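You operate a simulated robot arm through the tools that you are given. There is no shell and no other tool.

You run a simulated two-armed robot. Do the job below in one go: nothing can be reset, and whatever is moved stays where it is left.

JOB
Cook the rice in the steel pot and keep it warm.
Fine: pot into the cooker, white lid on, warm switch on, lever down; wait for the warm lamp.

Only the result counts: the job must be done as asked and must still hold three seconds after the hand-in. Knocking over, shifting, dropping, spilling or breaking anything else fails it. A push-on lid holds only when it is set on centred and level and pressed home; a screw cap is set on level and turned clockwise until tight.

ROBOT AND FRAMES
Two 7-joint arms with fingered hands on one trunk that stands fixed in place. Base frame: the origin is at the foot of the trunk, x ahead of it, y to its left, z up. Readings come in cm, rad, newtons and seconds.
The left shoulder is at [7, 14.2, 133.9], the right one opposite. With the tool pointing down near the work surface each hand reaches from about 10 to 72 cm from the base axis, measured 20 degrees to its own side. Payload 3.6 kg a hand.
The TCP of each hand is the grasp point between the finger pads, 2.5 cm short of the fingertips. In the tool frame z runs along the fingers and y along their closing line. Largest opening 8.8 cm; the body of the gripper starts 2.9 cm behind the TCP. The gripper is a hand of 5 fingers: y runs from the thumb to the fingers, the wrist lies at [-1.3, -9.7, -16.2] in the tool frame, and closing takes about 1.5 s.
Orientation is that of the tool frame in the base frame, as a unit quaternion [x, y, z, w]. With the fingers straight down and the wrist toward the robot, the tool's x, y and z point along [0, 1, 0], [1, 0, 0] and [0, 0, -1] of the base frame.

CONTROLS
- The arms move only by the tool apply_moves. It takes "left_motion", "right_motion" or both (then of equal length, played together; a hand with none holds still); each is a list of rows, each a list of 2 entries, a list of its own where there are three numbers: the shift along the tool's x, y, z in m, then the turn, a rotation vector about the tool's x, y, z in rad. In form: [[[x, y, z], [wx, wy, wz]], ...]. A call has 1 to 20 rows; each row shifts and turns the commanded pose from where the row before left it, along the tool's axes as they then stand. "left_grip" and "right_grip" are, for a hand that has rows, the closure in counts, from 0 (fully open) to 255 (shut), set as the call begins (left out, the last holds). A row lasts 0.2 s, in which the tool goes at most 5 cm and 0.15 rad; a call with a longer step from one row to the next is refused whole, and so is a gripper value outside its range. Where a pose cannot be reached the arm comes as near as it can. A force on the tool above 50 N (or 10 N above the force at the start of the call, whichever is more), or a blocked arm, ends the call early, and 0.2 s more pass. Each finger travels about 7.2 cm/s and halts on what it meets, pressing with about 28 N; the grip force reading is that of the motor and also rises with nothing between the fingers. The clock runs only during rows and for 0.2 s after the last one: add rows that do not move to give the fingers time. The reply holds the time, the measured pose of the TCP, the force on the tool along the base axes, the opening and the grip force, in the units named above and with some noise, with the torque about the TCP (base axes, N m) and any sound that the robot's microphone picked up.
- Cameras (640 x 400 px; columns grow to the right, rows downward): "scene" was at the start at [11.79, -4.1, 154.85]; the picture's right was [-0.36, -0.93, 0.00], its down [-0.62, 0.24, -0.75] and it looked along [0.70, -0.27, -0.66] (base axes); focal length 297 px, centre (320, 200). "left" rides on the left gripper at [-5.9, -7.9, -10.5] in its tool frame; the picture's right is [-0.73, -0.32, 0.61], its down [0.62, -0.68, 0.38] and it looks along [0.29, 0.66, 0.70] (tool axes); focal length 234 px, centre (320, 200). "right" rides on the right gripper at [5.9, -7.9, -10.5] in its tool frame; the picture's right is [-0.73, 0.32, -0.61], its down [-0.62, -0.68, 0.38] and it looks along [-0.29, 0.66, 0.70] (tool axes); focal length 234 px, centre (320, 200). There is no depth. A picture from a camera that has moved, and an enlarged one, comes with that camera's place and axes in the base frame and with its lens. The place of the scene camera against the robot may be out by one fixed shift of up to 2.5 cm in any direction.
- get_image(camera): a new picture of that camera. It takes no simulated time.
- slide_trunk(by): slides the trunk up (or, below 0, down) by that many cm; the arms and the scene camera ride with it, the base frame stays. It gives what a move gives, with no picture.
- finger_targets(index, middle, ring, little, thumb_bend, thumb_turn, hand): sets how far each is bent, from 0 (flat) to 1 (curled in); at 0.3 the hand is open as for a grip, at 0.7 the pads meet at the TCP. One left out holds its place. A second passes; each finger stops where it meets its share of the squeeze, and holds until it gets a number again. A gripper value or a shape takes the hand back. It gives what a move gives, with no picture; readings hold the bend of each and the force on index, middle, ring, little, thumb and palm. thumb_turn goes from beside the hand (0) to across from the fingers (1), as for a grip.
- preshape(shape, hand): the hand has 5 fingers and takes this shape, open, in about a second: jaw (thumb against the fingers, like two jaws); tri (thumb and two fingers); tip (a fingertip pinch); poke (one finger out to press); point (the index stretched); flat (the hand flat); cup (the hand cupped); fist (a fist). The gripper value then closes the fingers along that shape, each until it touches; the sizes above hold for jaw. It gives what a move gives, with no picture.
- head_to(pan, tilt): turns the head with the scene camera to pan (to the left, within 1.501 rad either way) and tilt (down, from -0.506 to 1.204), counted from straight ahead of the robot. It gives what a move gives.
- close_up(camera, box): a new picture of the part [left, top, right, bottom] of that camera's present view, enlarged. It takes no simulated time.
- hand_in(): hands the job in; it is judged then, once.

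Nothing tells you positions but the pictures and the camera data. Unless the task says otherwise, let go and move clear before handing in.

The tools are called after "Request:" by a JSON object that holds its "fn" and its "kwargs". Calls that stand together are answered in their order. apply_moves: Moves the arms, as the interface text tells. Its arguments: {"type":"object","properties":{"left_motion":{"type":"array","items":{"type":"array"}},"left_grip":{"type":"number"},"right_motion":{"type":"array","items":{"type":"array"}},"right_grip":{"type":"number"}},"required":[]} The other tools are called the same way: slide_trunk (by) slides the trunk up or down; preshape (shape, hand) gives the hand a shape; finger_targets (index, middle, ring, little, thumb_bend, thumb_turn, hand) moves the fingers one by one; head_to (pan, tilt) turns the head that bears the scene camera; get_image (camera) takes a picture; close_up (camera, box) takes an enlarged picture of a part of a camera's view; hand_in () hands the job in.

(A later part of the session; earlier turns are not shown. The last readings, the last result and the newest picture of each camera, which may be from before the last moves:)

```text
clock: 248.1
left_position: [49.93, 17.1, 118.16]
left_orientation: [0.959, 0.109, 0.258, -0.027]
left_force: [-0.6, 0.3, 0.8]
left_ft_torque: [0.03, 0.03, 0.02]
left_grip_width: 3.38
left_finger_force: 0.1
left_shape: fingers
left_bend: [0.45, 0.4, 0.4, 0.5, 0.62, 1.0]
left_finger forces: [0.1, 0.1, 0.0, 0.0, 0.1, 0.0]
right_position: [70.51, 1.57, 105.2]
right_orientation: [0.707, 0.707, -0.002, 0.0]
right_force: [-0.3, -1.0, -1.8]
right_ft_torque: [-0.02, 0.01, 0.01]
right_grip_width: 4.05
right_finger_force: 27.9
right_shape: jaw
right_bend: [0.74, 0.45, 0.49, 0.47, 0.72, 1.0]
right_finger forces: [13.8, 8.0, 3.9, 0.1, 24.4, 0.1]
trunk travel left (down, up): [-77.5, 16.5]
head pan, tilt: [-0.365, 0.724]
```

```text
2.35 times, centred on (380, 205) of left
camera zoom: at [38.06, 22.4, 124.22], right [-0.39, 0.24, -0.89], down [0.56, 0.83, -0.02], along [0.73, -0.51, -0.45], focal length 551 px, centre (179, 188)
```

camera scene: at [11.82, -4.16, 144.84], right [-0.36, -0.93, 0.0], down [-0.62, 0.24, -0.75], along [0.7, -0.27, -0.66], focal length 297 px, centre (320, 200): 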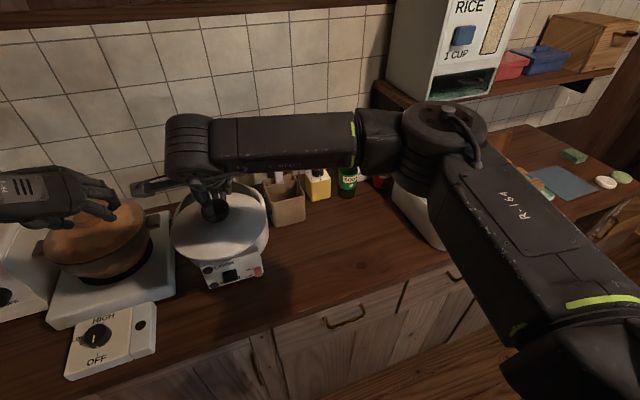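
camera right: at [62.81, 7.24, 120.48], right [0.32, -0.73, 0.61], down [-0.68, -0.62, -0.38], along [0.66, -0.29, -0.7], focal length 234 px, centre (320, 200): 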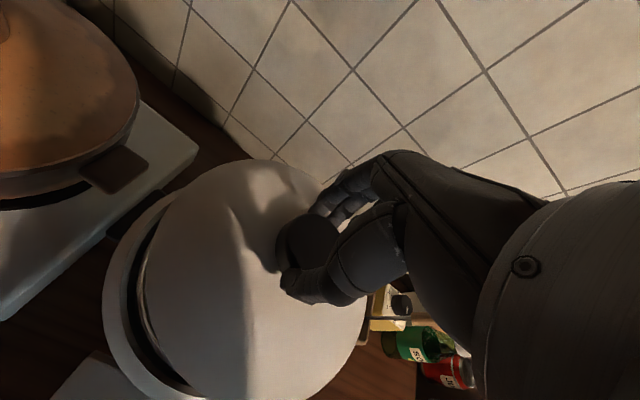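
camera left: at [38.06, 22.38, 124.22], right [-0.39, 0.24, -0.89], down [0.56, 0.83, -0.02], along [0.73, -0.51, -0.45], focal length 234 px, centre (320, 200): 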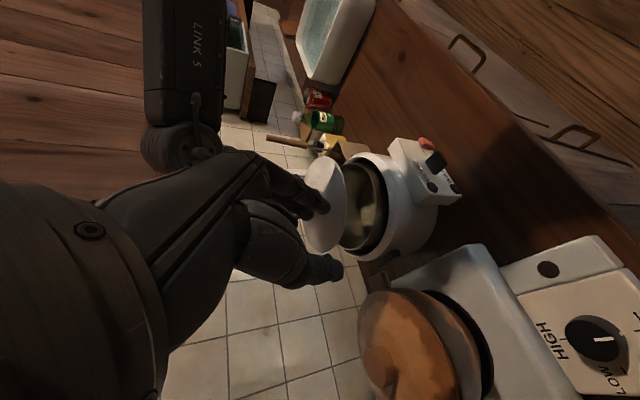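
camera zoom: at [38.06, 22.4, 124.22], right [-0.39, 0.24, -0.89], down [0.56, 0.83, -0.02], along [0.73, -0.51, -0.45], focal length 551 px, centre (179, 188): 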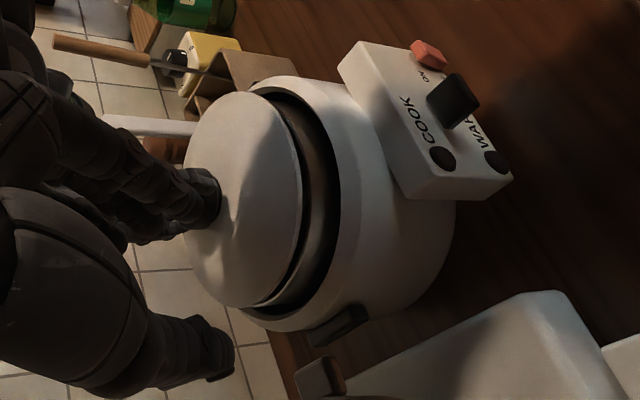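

The lid is within about 3 mm of centred. I'll shift it 3 mm forward and 1.5 mm left, then lower gently onto the pot.

Request:
{"fn": "apply_moves", "kwargs": {"right_motion": [[[0.0015, 0.003, 0], [0, 0, 0]], [[0, 0, 0.004], [0, 0, 0]], [[0, 0, 0.003], [0, 0, 0]], [[0, 0, 0], [0, 0, 0]]]}}

Request:
{"fn": "apply_moves", "kwargs": {"right_motion": [[[0, 0, 0.0025], [0, 0, 0]], [[0, 0, 0.0025], [0, 0, 0]], [[0, 0, 0], [0, 0, 0]]]}}

Request:
{"fn": "close_up", "kwargs": {"camera": "scene", "box": [150, 150, 290, 290]}}

Request:
{"fn": "close_up", "kwargs": {"camera": "left", "box": [280, 120, 480, 290]}}

```text
clock: 249.1
left_position: [49.93, 17.11, 118.09]
left_orientation: [0.96, 0.11, 0.258, -0.028]
left_force: [0.5, 0.7, -0.7]
left_ft_torque: [-0.03, 0.01, -0.02]
left_grip_width: 3.39
left_finger_force: 0.0
left_shape: fingers
left_bend: [0.45, 0.4, 0.4, 0.5, 0.62, 1.0]
left_finger forces: [0.0, 0.1, 0.1, 0.1, 0.1, 0.0]
right_position: [70.7, 1.62, 104.44]
right_orientation: [0.707, 0.707, -0.001, 0.0]
right_force: [1.7, 0.8, -1.2]
right_ft_torque: [0.0, 0.0, 0.0]
right_grip_width: 4.06
right_finger_force: 28.0
right_shape: jaw
right_bend: [0.74, 0.45, 0.49, 0.47, 0.72, 1.0]
right_finger forces: [13.7, 8.0, 3.9, 0.0, 24.3, 0.0]
trunk travel left (down, up): [-77.5, 16.5]
head pan, tilt: [-0.365, 0.724]
```

```text
clock: 249.9
left_position: [49.85, 17.13, 118.15]
left_orientation: [0.959, 0.11, 0.259, -0.027]
left_force: [0.0, -0.7, 0.8]
left_ft_torque: [-0.01, -0.01, -0.01]
left_grip_width: 3.4
left_finger_force: 0.0
left_shape: fingers
left_bend: [0.45, 0.4, 0.4, 0.5, 0.62, 1.0]
left_finger forces: [0.0, 0.0, 0.0, 0.0, 0.1, 0.1]
right_position: [70.59, 1.57, 104.01]
right_orientation: [0.707, 0.707, 0.001, 0.001]
right_force: [3.0, 1.0, 7.2]
right_ft_torque: [0.0, -0.11, 0.01]
right_grip_width: 4.05
right_finger_force: 28.2
right_shape: jaw
right_bend: [0.74, 0.45, 0.49, 0.47, 0.72, 1.0]
right_finger forces: [15.6, 9.3, 4.6, 0.0, 25.0, 0.1]
trunk travel left (down, up): [-77.5, 16.5]
head pan, tilt: [-0.365, 0.724]
```

```text
2.86 times, centred on (220, 220) of scene
camera zoom: at [11.71, -4.07, 144.86], right [-0.36, -0.93, 0.0], down [-0.62, 0.24, -0.75], along [0.7, -0.27, -0.66], focal length 849 px, centre (606, 143)
```

zoom: 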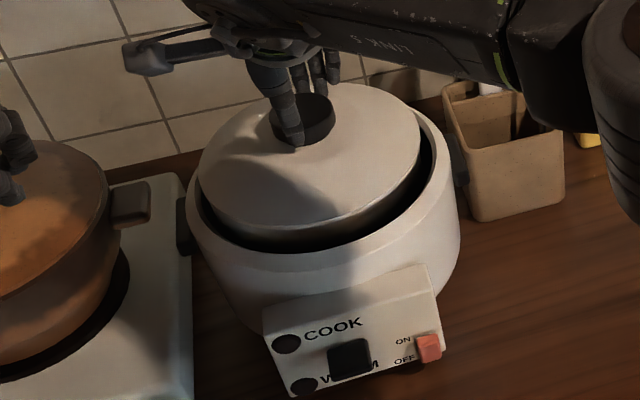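

```text
2.35 times, centred on (380, 205) of left
camera zoom: at [37.96, 22.4, 124.26], right [-0.39, 0.24, -0.89], down [0.56, 0.83, -0.02], along [0.73, -0.51, -0.45], focal length 551 px, centre (179, 188)
```

zoom: 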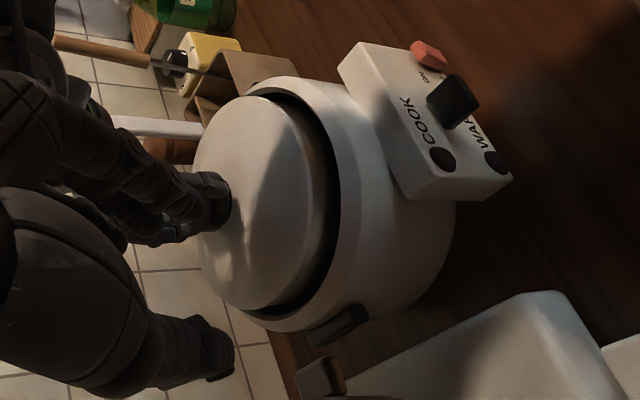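

The lid has made contact at exactly the expected height and covers the pot evenly. I'll press it down a little more to seat it, then release.

Request:
{"fn": "apply_moves", "kwargs": {"right_motion": [[[0, 0, 0.0015], [0, 0, 0]], [[0, 0, 0.0015], [0, 0, 0]], [[0, 0, 0], [0, 0, 0]]]}}

Request:
{"fn": "close_up", "kwargs": {"camera": "left", "box": [300, 120, 460, 290]}}

Request:
{"fn": "close_up", "kwargs": {"camera": "scene", "box": [180, 170, 280, 270]}}

```text
clock: 250.7
left_position: [49.57, 17.1, 118.3]
left_orientation: [0.959, 0.11, 0.26, -0.028]
left_force: [0.0, 0.1, -0.5]
left_ft_torque: [0.01, 0.0, 0.03]
left_grip_width: 3.4
left_finger_force: 0.2
left_shape: fingers
left_bend: [0.45, 0.4, 0.4, 0.5, 0.62, 1.0]
left_finger forces: [0.0, 0.0, 0.1, 0.0, 0.1, 0.1]
right_position: [70.49, 1.63, 103.89]
right_orientation: [0.708, 0.707, 0.001, 0.002]
right_force: [7.4, -0.1, 23.0]
right_ft_torque: [-0.06, -0.34, 0.05]
right_grip_width: 4.22
right_finger_force: 28.3
right_shape: jaw
right_bend: [0.74, 0.43, 0.47, 0.47, 0.73, 1.0]
right_finger forces: [17.3, 10.7, 4.8, 0.1, 24.6, 0.1]
trunk travel left (down, up): [-77.5, 16.5]
head pan, tilt: [-0.365, 0.724]
```

```text
2.35 times, centred on (380, 205) of left
camera zoom: at [37.77, 22.37, 124.34], right [-0.38, 0.24, -0.89], down [0.56, 0.83, -0.02], along [0.73, -0.51, -0.45], focal length 551 px, centre (179, 188)
```

zoom: 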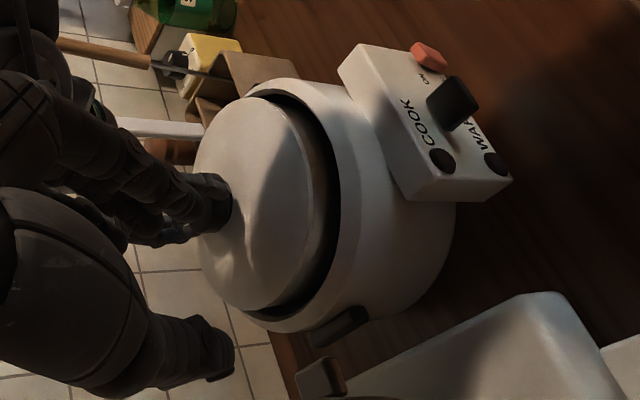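

```text
4.00 times, centred on (230, 220) of scene
camera zoom: at [11.48, -4.11, 144.89], right [-0.36, -0.93, 0.0], down [-0.62, 0.24, -0.75], along [0.7, -0.27, -0.66], focal length 1189 px, centre (680, 120)
```

zoom: 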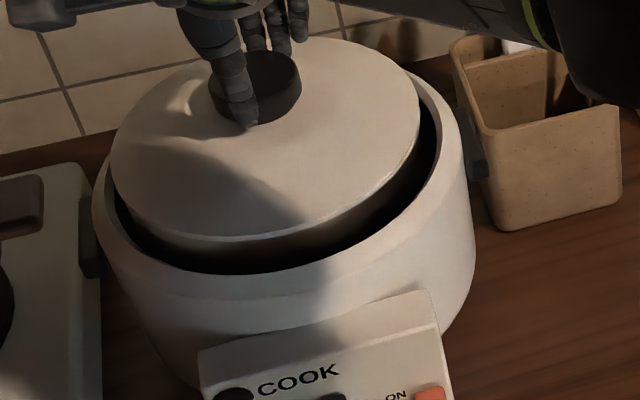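

The lid is seated. I'll relieve the press, open the hand and rise.

Request:
{"fn": "apply_moves", "kwargs": {"right_motion": [[[0, 0, -0.002], [0, 0, 0]], [[0, 0, -0.001], [0, 0, 0]], [[0, 0, 0], [0, 0, 0]]]}}

Request:
{"fn": "apply_moves", "kwargs": {"right_motion": [[[0, 0, 0], [0, 0, 0]], [[0, 0, 0], [0, 0, 0]], [[0, 0, 0], [0, 0, 0]], [[0, 0, 0], [0, 0, 0]], [[0, 0, 0], [0, 0, 0]]], "right_grip": 20}}

Request:
{"fn": "close_up", "kwargs": {"camera": "right", "box": [80, 130, 400, 400]}}

```text
clock: 251.5
left_position: [49.74, 17.11, 118.18]
left_orientation: [0.959, 0.11, 0.259, -0.026]
left_force: [0.3, 0.5, 0.4]
left_ft_torque: [-0.04, 0.04, 0.0]
left_grip_width: 3.39
left_finger_force: 0.1
left_shape: fingers
left_bend: [0.45, 0.4, 0.4, 0.5, 0.62, 1.0]
left_finger forces: [0.1, 0.0, 0.1, 0.0, 0.0, 0.0]
right_position: [70.5, 1.62, 104.05]
right_orientation: [0.707, 0.707, 0.0, 0.001]
right_force: [4.2, 0.1, 13.6]
right_ft_torque: [-0.01, -0.23, 0.03]
right_grip_width: 4.2
right_finger_force: 27.8
right_shape: jaw
right_bend: [0.74, 0.43, 0.46, 0.47, 0.74, 1.0]
right_finger forces: [16.4, 9.8, 4.1, 0.0, 25.2, 0.0]
trunk travel left (down, up): [-77.5, 16.5]
head pan, tilt: [-0.365, 0.724]
```

```text
clock: 252.7
left_position: [49.88, 17.06, 118.1]
left_orientation: [0.959, 0.11, 0.259, -0.028]
left_force: [0.1, 0.1, -0.7]
left_ft_torque: [-0.01, -0.01, 0.02]
left_grip_width: 3.42
left_finger_force: 0.1
left_shape: fingers
left_bend: [0.45, 0.4, 0.4, 0.5, 0.62, 1.0]
left_finger forces: [0.0, 0.1, 0.0, 0.1, 0.1, 0.0]
right_position: [70.67, 1.57, 103.96]
right_orientation: [0.707, 0.707, -0.001, 0.0]
right_force: [-0.6, 0.3, 1.1]
right_ft_torque: [-0.02, 0.0, -0.02]
right_grip_width: 8.05
right_finger_force: 0.1
right_shape: jaw
right_bend: [0.31, 0.31, 0.3, 0.31, 0.32, 0.98]
right_finger forces: [0.1, 0.1, 0.0, 0.0, 0.0, 0.1]
trunk travel left (down, up): [-77.5, 16.5]
head pan, tilt: [-0.365, 0.724]
```

```text
1.48 times, centred on (240, 265) of right
camera zoom: at [62.86, 7.45, 114.5], right [0.32, -0.73, 0.61], down [-0.68, -0.62, -0.38], along [0.66, -0.29, -0.7], focal length 347 px, centre (438, 104)
```

zoom: 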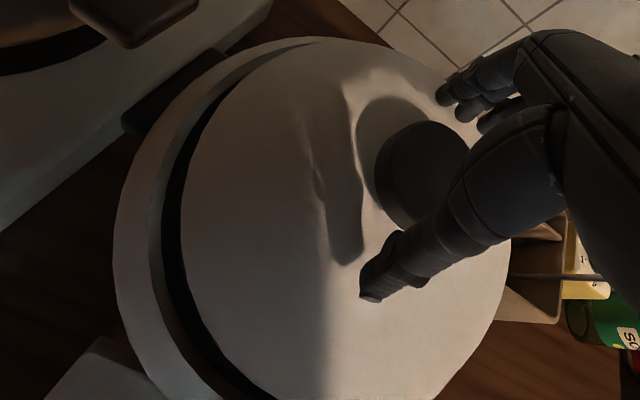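

The lid rests on the pot with nothing displaced. I'll raise the right hand and step back to look closely at the switch and lever.

Request:
{"fn": "apply_moves", "kwargs": {"right_motion": [[[0, 0, -0.01], [0, 0, 0]], [[0, 0, -0.03], [0, 0, 0]], [[0, 0, -0.04], [0, 0, 0]], [[0, 0, -0.02], [0, 0, 0]], [[0, -0.04, 0], [0, 0, 0]], [[0, -0.045, 0], [0, 0, 0]], [[0, -0.045, 0], [0, 0, 0]], [[-0.02, -0.045, 0], [0, 0, 0]], [[-0.03, -0.03, 0.02], [0, 0, 0]], [[-0.03, 0, 0.03], [0, 0, 0]], [[0, 0, 0], [0, 0, 0]]]}}

Request:
{"fn": "get_image", "kwargs": {"camera": "scene"}}

Request:
{"fn": "get_image", "kwargs": {"camera": "right"}}

Request:
{"fn": "close_up", "kwargs": {"camera": "scene", "box": [190, 230, 280, 300]}}

```text
clock: 255.1
left_position: [49.87, 17.16, 118.12]
left_orientation: [0.96, 0.11, 0.258, -0.026]
left_force: [0.2, 0.7, -0.7]
left_ft_torque: [0.0, 0.01, -0.02]
left_grip_width: 3.39
left_finger_force: 0.0
left_shape: fingers
left_bend: [0.45, 0.4, 0.4, 0.5, 0.62, 1.0]
left_finger forces: [0.1, 0.0, 0.0, 0.0, 0.0, 0.1]
right_position: [50.06, -6.38, 108.86]
right_orientation: [0.707, 0.707, -0.001, 0.0]
right_force: [-0.5, -0.3, 0.2]
right_ft_torque: [-0.03, -0.01, 0.02]
right_grip_width: 8.06
right_finger_force: 0.1
right_shape: jaw
right_bend: [0.31, 0.31, 0.3, 0.31, 0.32, 0.98]
right_finger forces: [0.0, 0.1, 0.0, 0.0, 0.1, 0.1]
trunk travel left (down, up): [-77.5, 16.5]
head pan, tilt: [-0.365, 0.724]
```

```text
taken
camera scene: at [11.76, -4.01, 144.85], right [-0.36, -0.93, 0.0], down [-0.62, 0.24, -0.75], along [0.7, -0.27, -0.66], focal length 297 px, centre (320, 200)
```

scene: 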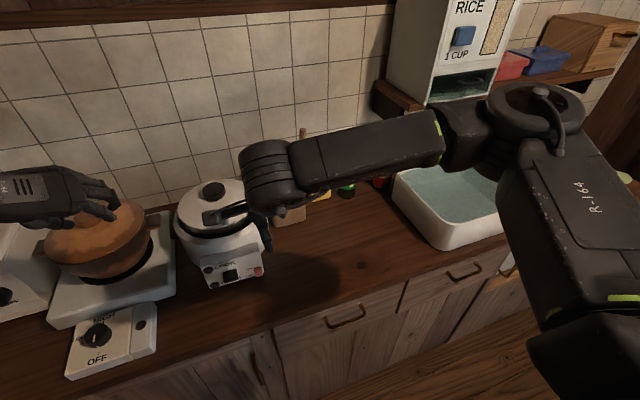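

```text
taken
camera right: at [42.3, -0.43, 119.41], right [0.32, -0.73, 0.61], down [-0.68, -0.62, -0.38], along [0.66, -0.29, -0.7], focal length 234 px, centre (320, 200)
```

right: 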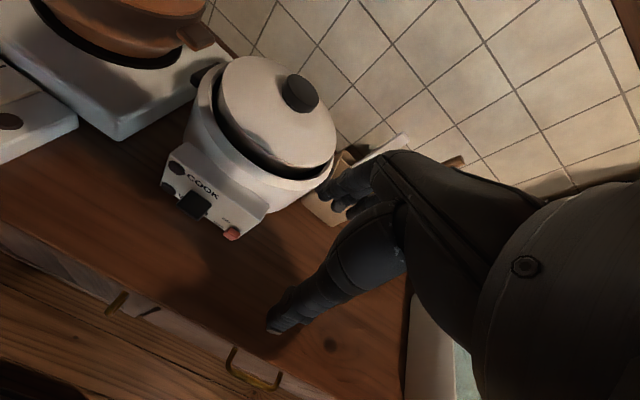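

```text
5.71 times, centred on (235, 265) of scene
camera zoom: at [11.76, -4.01, 144.85], right [-0.36, -0.93, 0.0], down [-0.62, 0.24, -0.75], along [0.7, -0.27, -0.66], focal length 1699 px, centre (806, -171)
```

zoom: 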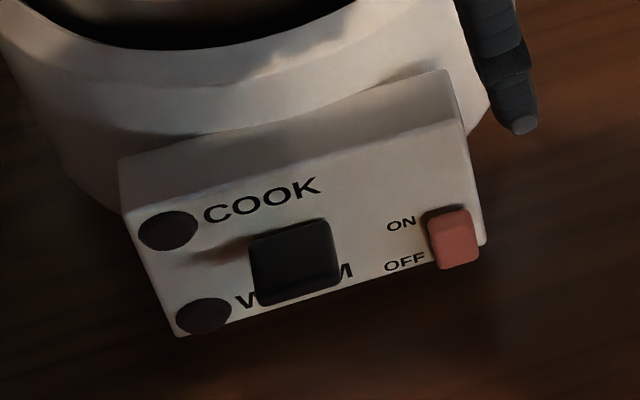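

The panel is clear now. I'll zoom in tightly on the red switch and lever from several cameras to understand how they move.

Request:
{"fn": "close_up", "kwargs": {"camera": "scene", "box": [242, 256, 272, 280]}}

Request:
{"fn": "close_up", "kwargs": {"camera": "right", "box": [205, 210, 255, 250]}}

Request:
{"fn": "close_up", "kwargs": {"camera": "right", "box": [155, 150, 245, 245]}}

Request:
{"fn": "close_up", "kwargs": {"camera": "left", "box": [380, 120, 480, 210]}}

```text
16.00 times, centred on (257, 268) of scene
camera zoom: at [11.76, -4.01, 144.85], right [-0.36, -0.93, 0.0], down [-0.62, 0.24, -0.75], along [0.7, -0.27, -0.66], focal length 4756 px, centre (1328, -888)
```

zoom: 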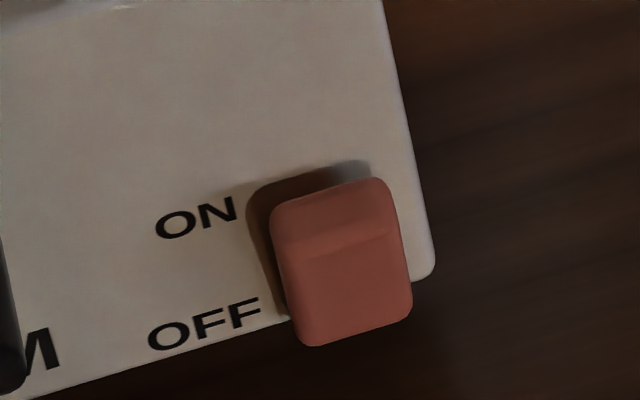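

```text
10.00 times, centred on (230, 230) of right
camera zoom: at [42.3, -0.43, 119.41], right [0.32, -0.73, 0.61], down [-0.68, -0.62, -0.38], along [0.66, -0.29, -0.7], focal length 2342 px, centre (1220, -100)
```

zoom: 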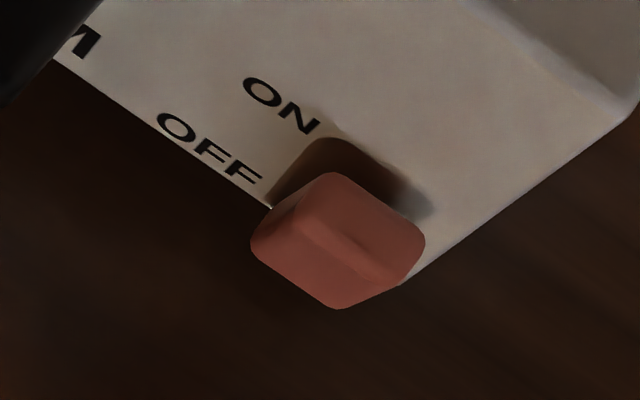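

```text
4.21 times, centred on (200, 198) of right
camera zoom: at [42.3, -0.43, 119.41], right [0.32, -0.73, 0.61], down [-0.68, -0.62, -0.38], along [0.66, -0.29, -0.7], focal length 986 px, centre (825, 210)
```

zoom: 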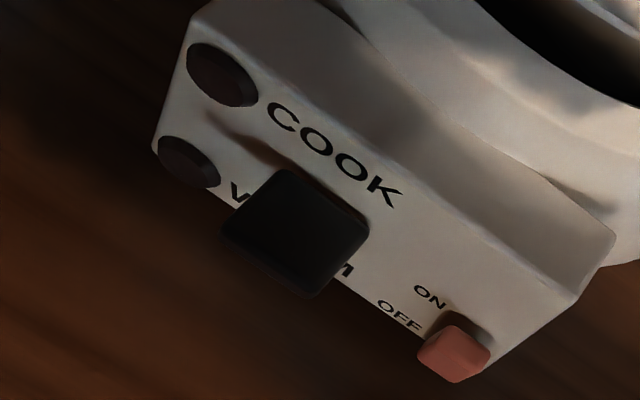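

```text
4.44 times, centred on (430, 165) of left
camera zoom: at [38.01, 22.46, 124.22], right [-0.39, 0.24, -0.89], down [0.56, 0.83, -0.02], along [0.73, -0.51, -0.45], focal length 1041 px, centre (-169, 356)
```

zoom: 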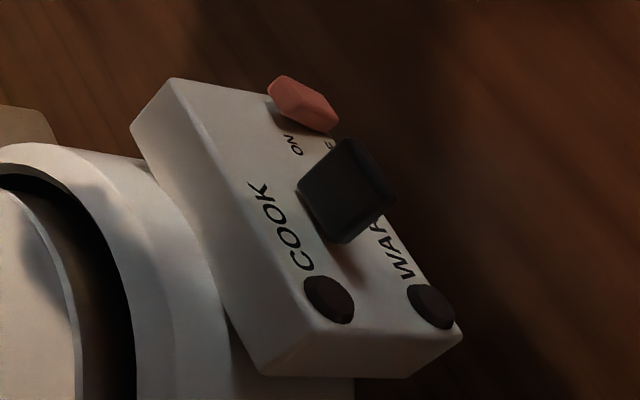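

The close views show a red rocker with a ridge in the middle, spanning z of about 85–89 at y of about -4.1, with ON at its upper half, and a black lever plate sticking out at z of about 89. I'll form the right hand into a poking shape and see where its fingertip is.

Request:
{"fn": "preshape", "kwargs": {"hand": "right", "shape": "poke"}}

Request:
{"fn": "get_image", "kwargs": {"camera": "right"}}

Request:
{"fn": "close_up", "kwargs": {"camera": "scene", "box": [200, 120, 340, 260]}}

Request:
{"fn": "get_image", "kwargs": {"camera": "left"}}

```text
clock: 256.0
left_position: [49.9, 17.05, 118.05]
left_orientation: [0.96, 0.109, 0.258, -0.028]
left_force: [-0.6, -0.1, -0.6]
left_ft_torque: [-0.02, 0.02, 0.02]
left_grip_width: 3.38
left_finger_force: 0.1
left_shape: fingers
left_bend: [0.45, 0.4, 0.4, 0.5, 0.62, 1.0]
left_finger forces: [0.1, 0.0, 0.0, 0.0, 0.1, 0.1]
right_position: [50.11, -6.36, 108.84]
right_orientation: [0.707, 0.707, -0.001, -0.001]
right_force: [-0.1, 0.0, 0.6]
right_ft_torque: [-0.02, -0.03, 0.03]
right_grip_width: 0.0
right_finger_force: 0.0
right_shape: poke
right_bend: [0.7, 0.7, 0.99, 0.99, 1.0, 1.0]
right_finger forces: [0.0, 0.0, 0.1, 0.0, 0.0, 0.1]
trunk travel left (down, up): [-77.5, 16.5]
head pan, tilt: [-0.365, 0.724]
```

```text
taken
camera right: at [42.34, -0.48, 119.42], right [0.32, -0.73, 0.61], down [-0.68, -0.62, -0.38], along [0.66, -0.29, -0.7], focal length 234 px, centre (320, 200)
```

right: 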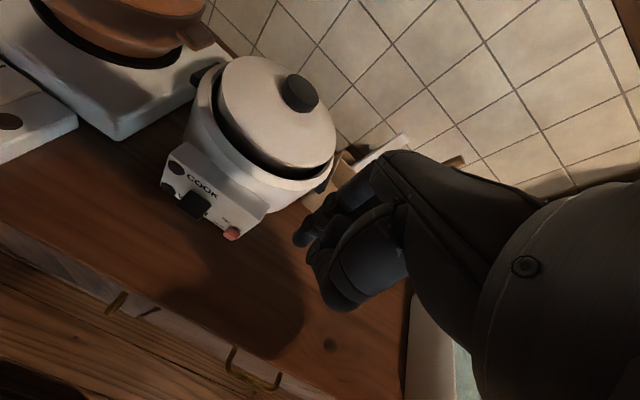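

```text
2.86 times, centred on (270, 190) of scene
camera zoom: at [11.81, -4.11, 144.84], right [-0.36, -0.93, 0.0], down [-0.62, 0.24, -0.75], along [0.7, -0.27, -0.66], focal length 849 px, centre (463, 229)
```

zoom: 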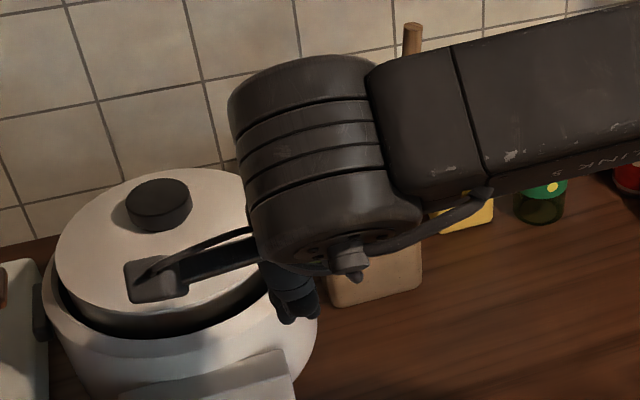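

```text
taken
camera left: at [38.05, 22.37, 124.22], right [-0.39, 0.24, -0.89], down [0.56, 0.83, -0.02], along [0.73, -0.51, -0.45], focal length 234 px, centre (320, 200)
```

left: 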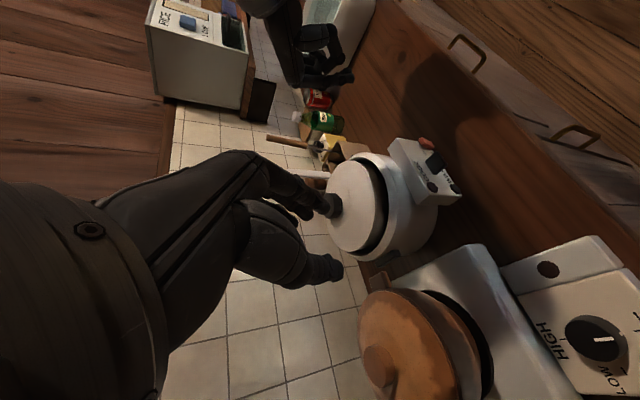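

In this shape index and middle fingertips stick out together just beyond the grasp point. I'll zoom in to locate the tips exactly.

Request:
{"fn": "close_up", "kwargs": {"camera": "right", "box": [270, 170, 390, 320]}}

Request:
{"fn": "close_up", "kwargs": {"camera": "left", "box": [240, 0, 380, 120]}}

```text
2.67 times, centred on (330, 245) of right
camera zoom: at [42.34, -0.48, 119.42], right [0.32, -0.73, 0.61], down [-0.68, -0.62, -0.38], along [0.66, -0.29, -0.7], focal length 624 px, centre (293, 80)
```

zoom: 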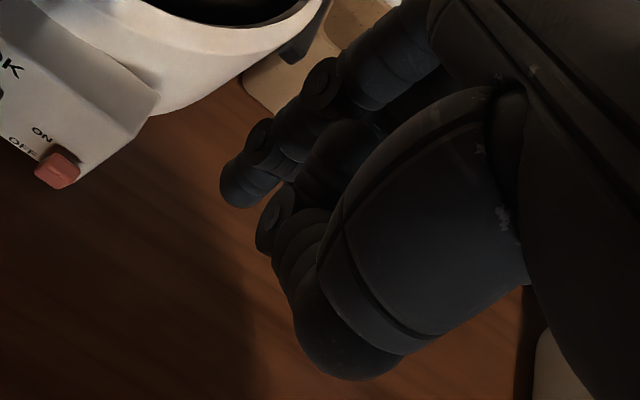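

```text
3.33 times, centred on (310, 60) of left
camera zoom: at [38.05, 22.37, 124.22], right [-0.39, 0.24, -0.89], down [0.56, 0.83, -0.02], along [0.73, -0.51, -0.45], focal length 781 px, centre (353, 667)
```

zoom: 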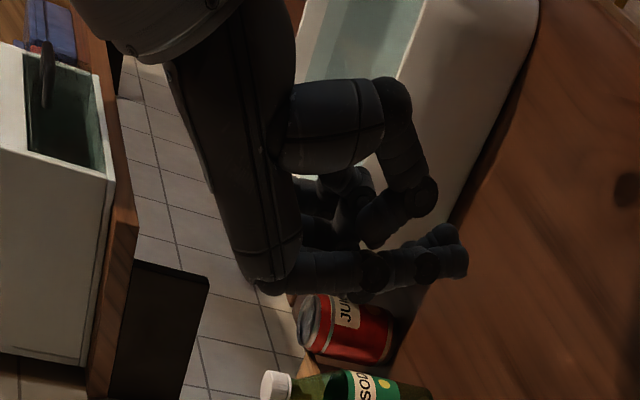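

I'll look at the red rocker's profile from the side with very tight zooms, to tell which way it is tilted.

Request:
{"fn": "close_up", "kwargs": {"camera": "left", "box": [415, 130, 440, 155]}}

Request:
{"fn": "close_up", "kwargs": {"camera": "right", "box": [215, 215, 245, 245]}}

Request:
{"fn": "close_up", "kwargs": {"camera": "left", "box": [420, 140, 470, 210]}}

```text
16.00 times, centred on (428, 142) of left
camera zoom: at [38.05, 22.37, 124.22], right [-0.39, 0.24, -0.89], down [0.56, 0.83, -0.02], along [0.73, -0.51, -0.45], focal length 3747 px, centre (-1400, 1120)
```

zoom: 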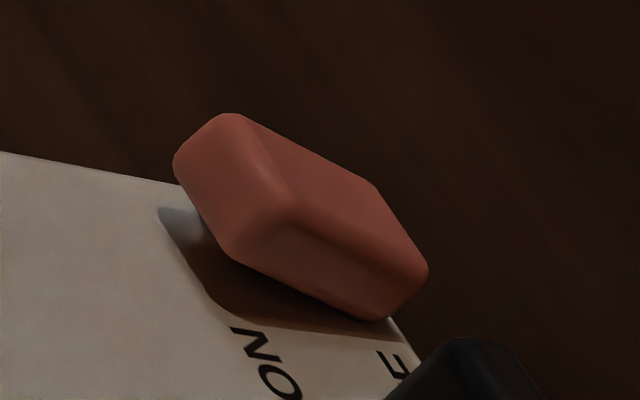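

```text
13.33 times, centred on (230, 230) of right
camera zoom: at [42.34, -0.48, 119.42], right [0.32, -0.73, 0.61], down [-0.68, -0.62, -0.38], along [0.66, -0.29, -0.7], focal length 3122 px, centre (1520, -200)
```

zoom: 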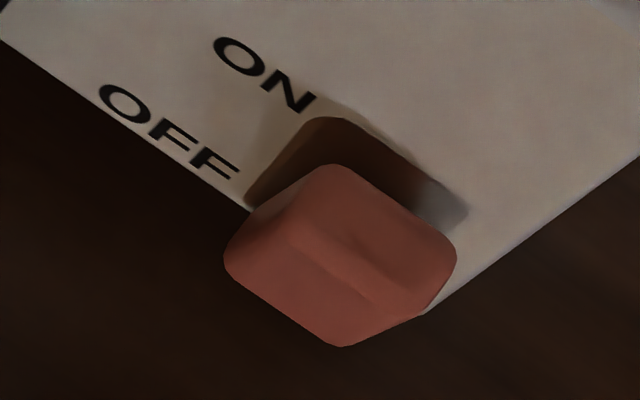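

```text
5.71 times, centred on (445, 175) of left
camera zoom: at [38.05, 22.37, 124.22], right [-0.39, 0.24, -0.89], down [0.56, 0.83, -0.02], along [0.73, -0.51, -0.45], focal length 1338 px, centre (-394, 343)
```

zoom: 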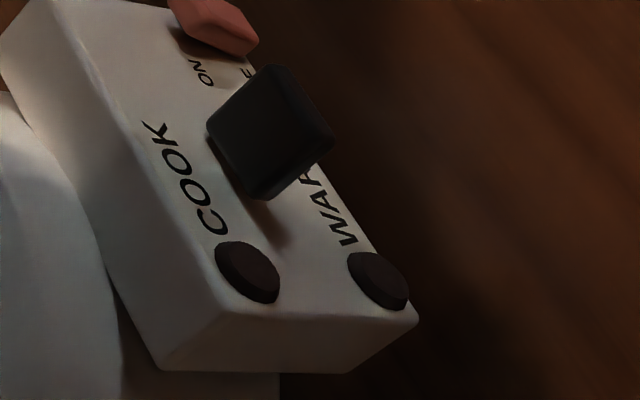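

The rocker's upper (ON) edge sticks out and its lower (OFF) edge is pressed in, so it is OFF, and pressing the upper half inward turns it ON. I'll pitch the right hand 45 degrees so the fingertips point forward-down, in front of the panel.

Request:
{"fn": "apply_moves", "kwargs": {"right_motion": [[[0, -0.04, 0], [0, 0, 0]], [[0, 0, 0], [-0.131, 0, 0]], [[0, 0, 0], [-0.131, 0, 0]], [[0, 0, 0], [-0.131, 0, 0]], [[0, 0, 0], [-0.131, 0, 0]], [[0, 0, 0], [-0.131, 0, 0]], [[0, 0, 0], [-0.131, 0, 0]], [[0, 0, 0], [0, 0, 0]]]}}

Request:
{"fn": "get_image", "kwargs": {"camera": "scene"}}

Request:
{"fn": "get_image", "kwargs": {"camera": "right"}}

```text
clock: 257.8
left_position: [50.0, 16.96, 118.03]
left_orientation: [0.959, 0.11, 0.258, -0.029]
left_force: [0.4, 0.0, -0.3]
left_ft_torque: [-0.01, -0.01, 0.01]
left_grip_width: 3.4
left_finger_force: 0.1
left_shape: fingers
left_bend: [0.45, 0.4, 0.4, 0.5, 0.62, 1.0]
left_finger forces: [0.0, 0.1, 0.0, 0.0, 0.0, 0.0]
right_position: [46.17, -4.24, 113.07]
right_orientation: [0.679, 0.628, 0.283, 0.254]
right_force: [-0.2, -0.2, -0.1]
right_ft_torque: [0.01, 0.03, -0.01]
right_grip_width: 0.02
right_finger_force: 0.1
right_shape: poke
right_bend: [0.7, 0.7, 0.99, 0.99, 1.0, 1.0]
right_finger forces: [0.0, 0.0, 0.1, 0.1, 0.1, 0.0]
right hand out of reach, approached as far as the arm can: row 6, 7
trunk travel left (down, up): [-77.5, 16.5]
head pan, tilt: [-0.365, 0.724]
```

```text
taken
camera scene: at [11.92, -4.36, 144.82], right [-0.36, -0.93, 0.0], down [-0.62, 0.24, -0.75], along [0.7, -0.27, -0.66], focal length 297 px, centre (320, 200)
```

scene: 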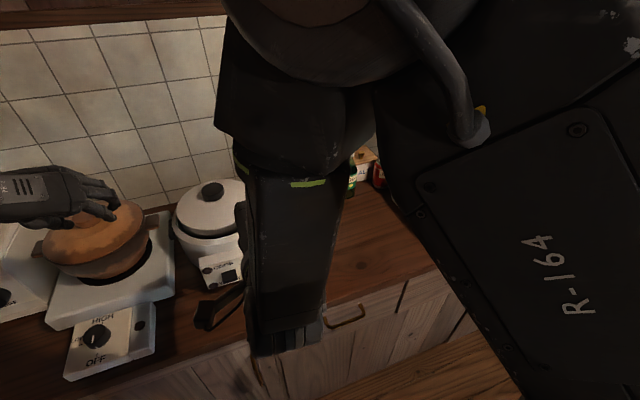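

```text
taken
camera right: at [33.62, 2.13, 115.41], right [-0.24, -0.76, 0.61], down [-0.24, -0.56, -0.79], along [0.94, -0.34, -0.05], focal length 234 px, centre (320, 200)
```

right: 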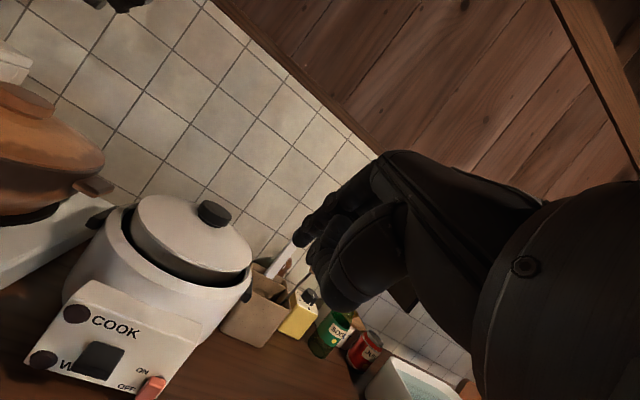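

The right arm is awkward in that pitch, so I'll put it back upright and to the side, and use the left hand instead, whose current tilted orientation suits poking at the panel.

Request:
{"fn": "apply_moves", "kwargs": {"right_motion": [[[0, 0, 0], [0.131, 0, 0]], [[0, 0, 0], [0.131, 0, 0]], [[0, 0, 0], [0.131, 0, 0]], [[0, 0, 0], [0.131, 0, 0]], [[0, 0, 0], [0.131, 0, 0]], [[0, 0, 0], [0.131, 0, 0]], [[-0.045, 0, 0], [0, 0, 0]], [[-0.045, 0, 0], [0, 0, 0]], [[-0.045, 0, 0], [0, 0, 0]], [[-0.045, 0, 0], [0, 0, 0]], [[-0.045, 0, 0], [0, 0, 0]], [[0, 0, 0], [0, 0, 0]]]}}

Request:
{"fn": "preshape", "kwargs": {"hand": "left", "shape": "poke"}}

Request:
{"fn": "get_image", "kwargs": {"camera": "scene"}}

Request:
{"fn": "close_up", "kwargs": {"camera": "left", "box": [220, 140, 400, 330]}}

```text
clock: 260.4
left_position: [50.03, 17.19, 118.11]
left_orientation: [0.96, 0.11, 0.258, -0.027]
left_force: [-0.2, 0.0, -0.2]
left_ft_torque: [-0.01, 0.05, -0.01]
left_grip_width: 3.4
left_finger_force: 0.0
left_shape: fingers
left_bend: [0.45, 0.4, 0.4, 0.5, 0.62, 1.0]
left_finger forces: [0.1, 0.0, 0.1, 0.1, 0.0, 0.1]
right_position: [45.2, -25.43, 112.03]
right_orientation: [0.707, 0.707, -0.002, 0.001]
right_force: [0.1, 0.0, 0.6]
right_ft_torque: [-0.01, 0.01, 0.0]
right_grip_width: 0.0
right_finger_force: 0.1
right_shape: poke
right_bend: [0.7, 0.7, 0.99, 0.99, 1.0, 1.0]
right_finger forces: [0.0, 0.1, 0.1, 0.0, 0.0, 0.0]
trunk travel left (down, up): [-77.5, 16.5]
head pan, tilt: [-0.365, 0.724]
```

```text
clock: 261.3
left_position: [49.92, 17.02, 118.23]
left_orientation: [0.959, 0.109, 0.259, -0.028]
left_force: [0.0, 0.2, 0.7]
left_ft_torque: [0.02, 0.01, -0.02]
left_grip_width: 0.0
left_finger_force: 0.0
left_shape: poke
left_bend: [0.7, 0.7, 0.99, 0.99, 1.0, 1.0]
left_finger forces: [0.1, 0.0, 0.1, 0.1, 0.1, 0.0]
right_position: [45.09, -25.48, 112.0]
right_orientation: [0.707, 0.707, -0.001, 0.0]
right_force: [-0.4, 0.6, 0.5]
right_ft_torque: [0.01, -0.05, 0.0]
right_grip_width: 0.0
right_finger_force: 0.0
right_shape: poke
right_bend: [0.7, 0.7, 0.99, 0.99, 1.0, 1.0]
right_finger forces: [0.1, 0.1, 0.0, 0.0, 0.1, 0.1]
trunk travel left (down, up): [-77.5, 16.5]
head pan, tilt: [-0.365, 0.724]
```

```text
taken
camera scene: at [11.77, -4.13, 144.84], right [-0.36, -0.93, 0.0], down [-0.62, 0.24, -0.75], along [0.7, -0.27, -0.66], focal length 297 px, centre (320, 200)
```

scene: 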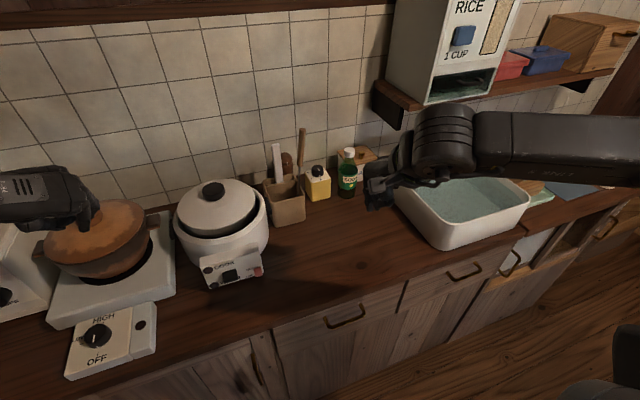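

```text
2.11 times, centred on (310, 235) of left
camera zoom: at [38.02, 22.35, 124.24], right [-0.39, 0.24, -0.89], down [0.56, 0.83, -0.02], along [0.73, -0.51, -0.45], focal length 493 px, centre (341, 126)
```

zoom: 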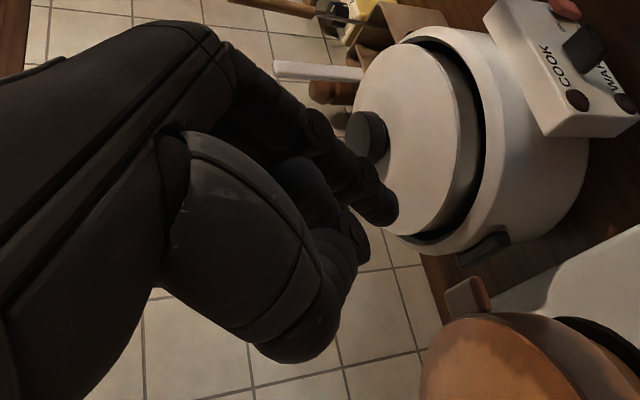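

The lid sits nicely on the pot in the cooker. Now I bring the left hand, in poke shape, in front of the switch: the rocker's outer top edge is at about (56.35, -4.15, 87.5).

Request:
{"fn": "apply_moves", "kwargs": {"left_motion": [[[-0.0187, 0.0261, 0.0151], [0, 0, 0]], [[-0.0187, 0.0261, 0.0151], [0, 0, 0]], [[-0.0187, 0.0261, 0.0151], [0, 0, 0]], [[-0.0187, 0.0261, 0.0151], [0, 0, 0]], [[-0.0187, 0.0261, 0.0151], [0, 0, 0]], [[-0.0187, 0.0261, 0.0151], [0, 0, 0]], [[-0.0187, 0.0261, 0.0151], [0, 0, 0]], [[-0.0187, 0.0261, 0.0151], [0, 0, 0]], [[0, 0, 0], [0, 0, 0]]]}}

Request:
{"fn": "get_image", "kwargs": {"camera": "left"}}

Request:
{"fn": "get_image", "kwargs": {"camera": "right"}}

Request:
{"fn": "close_up", "kwargs": {"camera": "scene", "box": [180, 180, 300, 300]}}

```text
clock: 263.3
left_position: [47.82, -4.88, 100.27]
left_orientation: [0.959, 0.11, 0.258, -0.027]
left_force: [0.2, -0.1, 0.3]
left_ft_torque: [0.02, 0.0, 0.01]
left_grip_width: 0.0
left_finger_force: 0.1
left_shape: poke
left_bend: [0.7, 0.7, 0.99, 0.99, 1.0, 1.0]
left_finger forces: [0.0, 0.1, 0.1, 0.1, 0.1, 0.1]
right_position: [45.26, -25.44, 112.04]
right_orientation: [0.707, 0.707, -0.001, 0.0]
right_force: [0.2, 0.1, -0.8]
right_ft_torque: [0.01, 0.02, 0.03]
right_grip_width: 0.0
right_finger_force: 0.0
right_shape: poke
right_bend: [0.7, 0.7, 0.99, 0.99, 1.0, 1.0]
right_finger forces: [0.0, 0.1, 0.0, 0.1, 0.0, 0.0]
trunk travel left (down, up): [-77.5, 16.5]
head pan, tilt: [-0.365, 0.724]
```

```text
taken
camera left: at [35.86, 0.33, 106.39], right [-0.39, 0.24, -0.89], down [0.56, 0.83, -0.02], along [0.73, -0.51, -0.45], focal length 234 px, centre (320, 200)
```

left: 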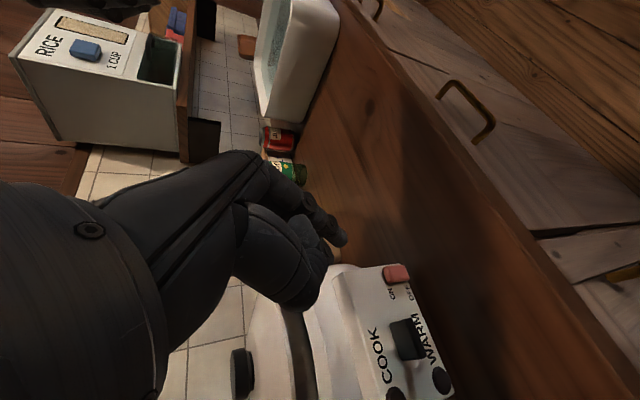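

```text
taken
camera right: at [37.38, -19.52, 122.61], right [0.32, -0.73, 0.61], down [-0.68, -0.62, -0.38], along [0.66, -0.29, -0.7], focal length 234 px, centre (320, 200)
```

right: 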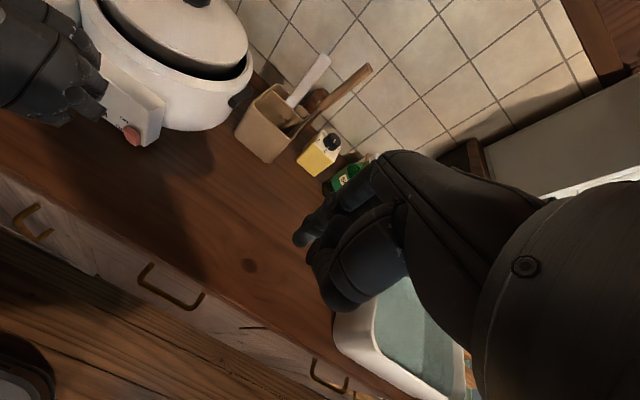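

```text
3.33 times, centred on (240, 240) of scene
camera zoom: at [11.78, -4.03, 144.85], right [-0.36, -0.93, 0.0], down [-0.62, 0.24, -0.75], along [0.7, -0.27, -0.66], focal length 991 px, centre (587, 67)
```

zoom: 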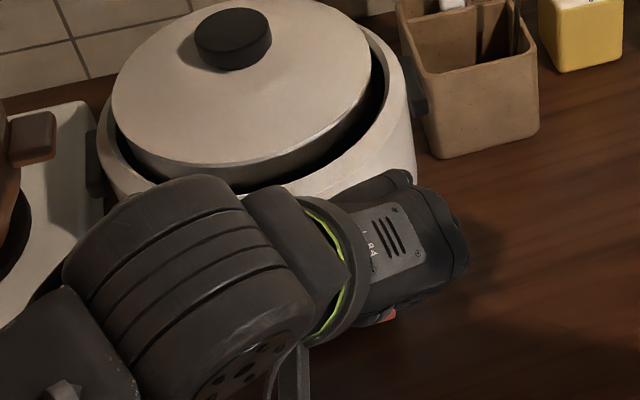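

Good view. I'll lower the left hand to switch height, still a few centimetres in front of it.

Request:
{"fn": "apply_moves", "kwargs": {"left_motion": [[[-0.0079, 0.0009, 0.0222], [0, 0, 0]], [[-0.0079, 0.0009, 0.0222], [0, 0, 0]], [[-0.0079, 0.0009, 0.0222], [0, 0, 0]], [[-0.0079, 0.0009, 0.0222], [0, 0, 0]], [[-0.0079, 0.0009, 0.0222], [0, 0, 0]], [[0, 0, 0], [0, 0, 0]]]}}

Request:
{"fn": "close_up", "kwargs": {"camera": "left", "box": [260, 160, 440, 340]}}

Request:
{"fn": "close_up", "kwargs": {"camera": "right", "box": [20, 60, 180, 180]}}

Request:
{"fn": "close_up", "kwargs": {"camera": "scene", "box": [180, 200, 300, 320]}}

```text
clock: 264.7
left_position: [50.41, -5.06, 88.61]
left_orientation: [0.959, 0.11, 0.259, -0.027]
left_force: [-0.1, 0.6, 0.5]
left_ft_torque: [0.03, 0.0, 0.01]
left_grip_width: 0.01
left_finger_force: 0.1
left_shape: poke
left_bend: [0.7, 0.7, 0.99, 0.99, 1.0, 1.0]
left_finger forces: [0.0, 0.0, 0.1, 0.0, 0.0, 0.1]
right_position: [45.21, -25.43, 112.0]
right_orientation: [0.707, 0.707, -0.001, 0.0]
right_force: [0.3, -0.1, 0.5]
right_ft_torque: [0.03, 0.01, 0.01]
right_grip_width: 0.02
right_finger_force: 0.0
right_shape: poke
right_bend: [0.7, 0.7, 0.99, 0.99, 1.0, 1.0]
right_finger forces: [0.0, 0.1, 0.0, 0.1, 0.0, 0.0]
trunk travel left (down, up): [-77.5, 16.5]
head pan, tilt: [-0.365, 0.724]
```

```text
2.22 times, centred on (350, 250) of left
camera zoom: at [38.47, 0.25, 94.64], right [-0.39, 0.24, -0.89], down [0.56, 0.83, -0.02], along [0.73, -0.51, -0.45], focal length 520 px, centre (253, 89)
```

zoom: 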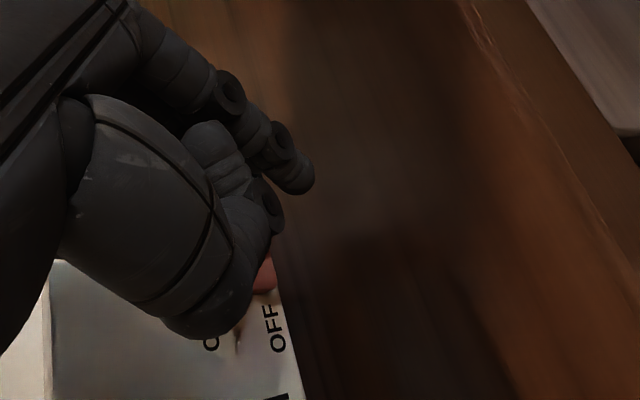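

```text
3.33 times, centred on (100, 120) of right
camera zoom: at [37.38, -19.58, 122.6], right [0.32, -0.73, 0.61], down [-0.68, -0.62, -0.38], along [0.66, -0.29, -0.7], focal length 781 px, centre (1053, 467)
```

zoom: 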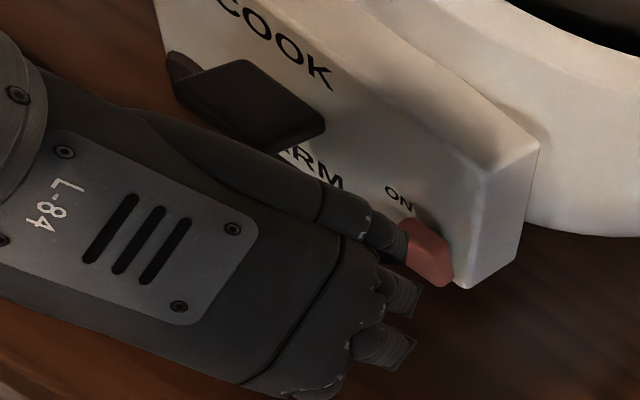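

```text
3.33 times, centred on (240, 260) of scene
camera zoom: at [11.78, -4.1, 144.84], right [-0.36, -0.93, 0.0], down [-0.62, 0.24, -0.75], along [0.7, -0.27, -0.66], focal length 991 px, centre (587, 0)
```

zoom: 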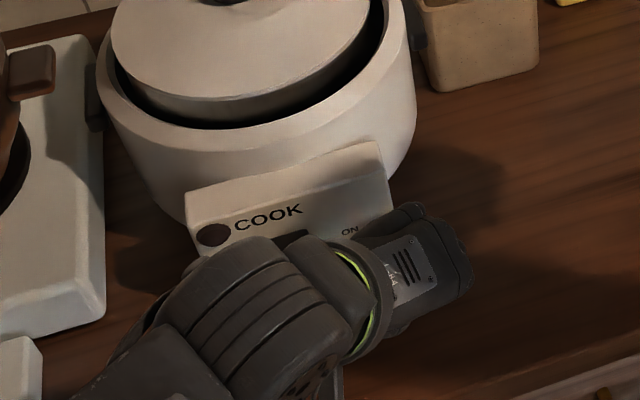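

From the right camera I can see that the curled fingers of this tilted hand would reach the panel before the poking tip. A pointing index with an upright hand should be better, so I'll try the 'point' shape on the right hand and look at it.

Request:
{"fn": "preshape", "kwargs": {"hand": "right", "shape": "point"}}

Request:
{"fn": "get_image", "kwargs": {"camera": "right"}}

Request:
{"fn": "get_image", "kwargs": {"camera": "left"}}

Request:
{"fn": "close_up", "kwargs": {"camera": "scene", "box": [320, 80, 520, 260]}}

```text
clock: 265.6
left_position: [50.38, -4.95, 88.6]
left_orientation: [0.96, 0.109, 0.258, -0.027]
left_force: [-0.7, 0.1, 0.9]
left_ft_torque: [-0.01, 0.0, 0.02]
left_grip_width: 0.0
left_finger_force: 0.1
left_shape: poke
left_bend: [0.7, 0.7, 0.99, 0.99, 1.0, 1.0]
left_finger forces: [0.0, 0.0, 0.0, 0.1, 0.0, 0.1]
right_position: [45.12, -25.54, 112.06]
right_orientation: [0.707, 0.707, -0.001, 0.0]
right_force: [-0.4, 0.2, -0.3]
right_ft_torque: [-0.01, 0.01, 0.01]
right_grip_width: 0.0
right_finger_force: 0.0
right_shape: point
right_bend: [0.2, 1.0, 1.0, 1.0, 0.98, 0.88]
right_finger forces: [0.0, 0.1, 0.1, 0.1, 0.0, 0.0]
trunk travel left (down, up): [-77.5, 16.5]
head pan, tilt: [-0.365, 0.724]
```

```text
taken
camera right: at [37.39, -19.58, 122.59], right [0.32, -0.73, 0.61], down [-0.68, -0.62, -0.38], along [0.66, -0.29, -0.7], focal length 234 px, centre (320, 200)
```

right: 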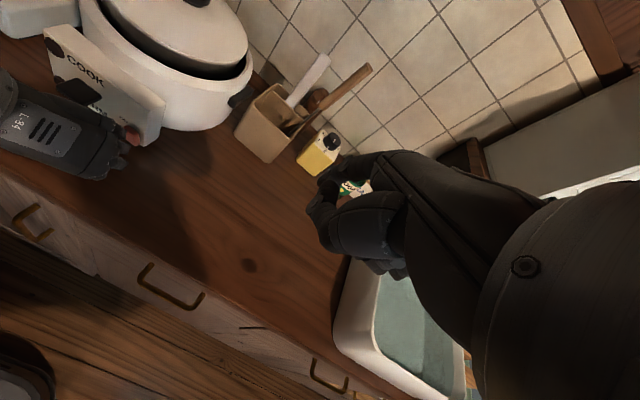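

```text
taken
camera left: at [38.47, 0.25, 94.67], right [-0.39, 0.24, -0.89], down [0.56, 0.83, -0.02], along [0.73, -0.51, -0.45], focal length 234 px, centre (320, 200)
```

left: 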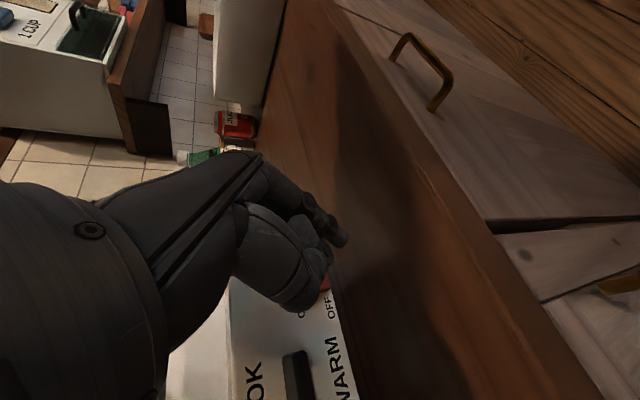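

```text
2.22 times, centred on (420, 170) of scene
camera zoom: at [11.79, -4.1, 144.84], right [-0.36, -0.93, 0.0], down [-0.62, 0.24, -0.75], along [0.7, -0.27, -0.66], focal length 661 px, centre (98, 267)
```

zoom: 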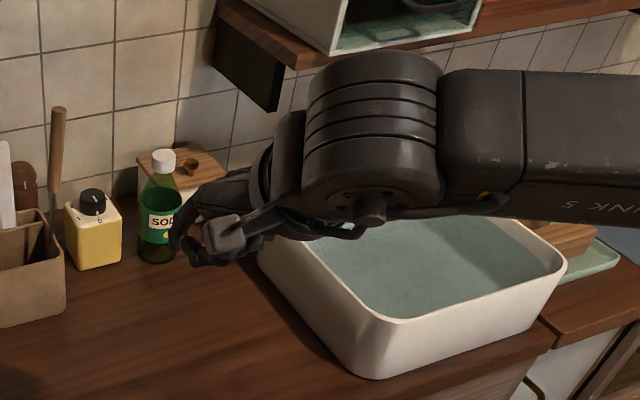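

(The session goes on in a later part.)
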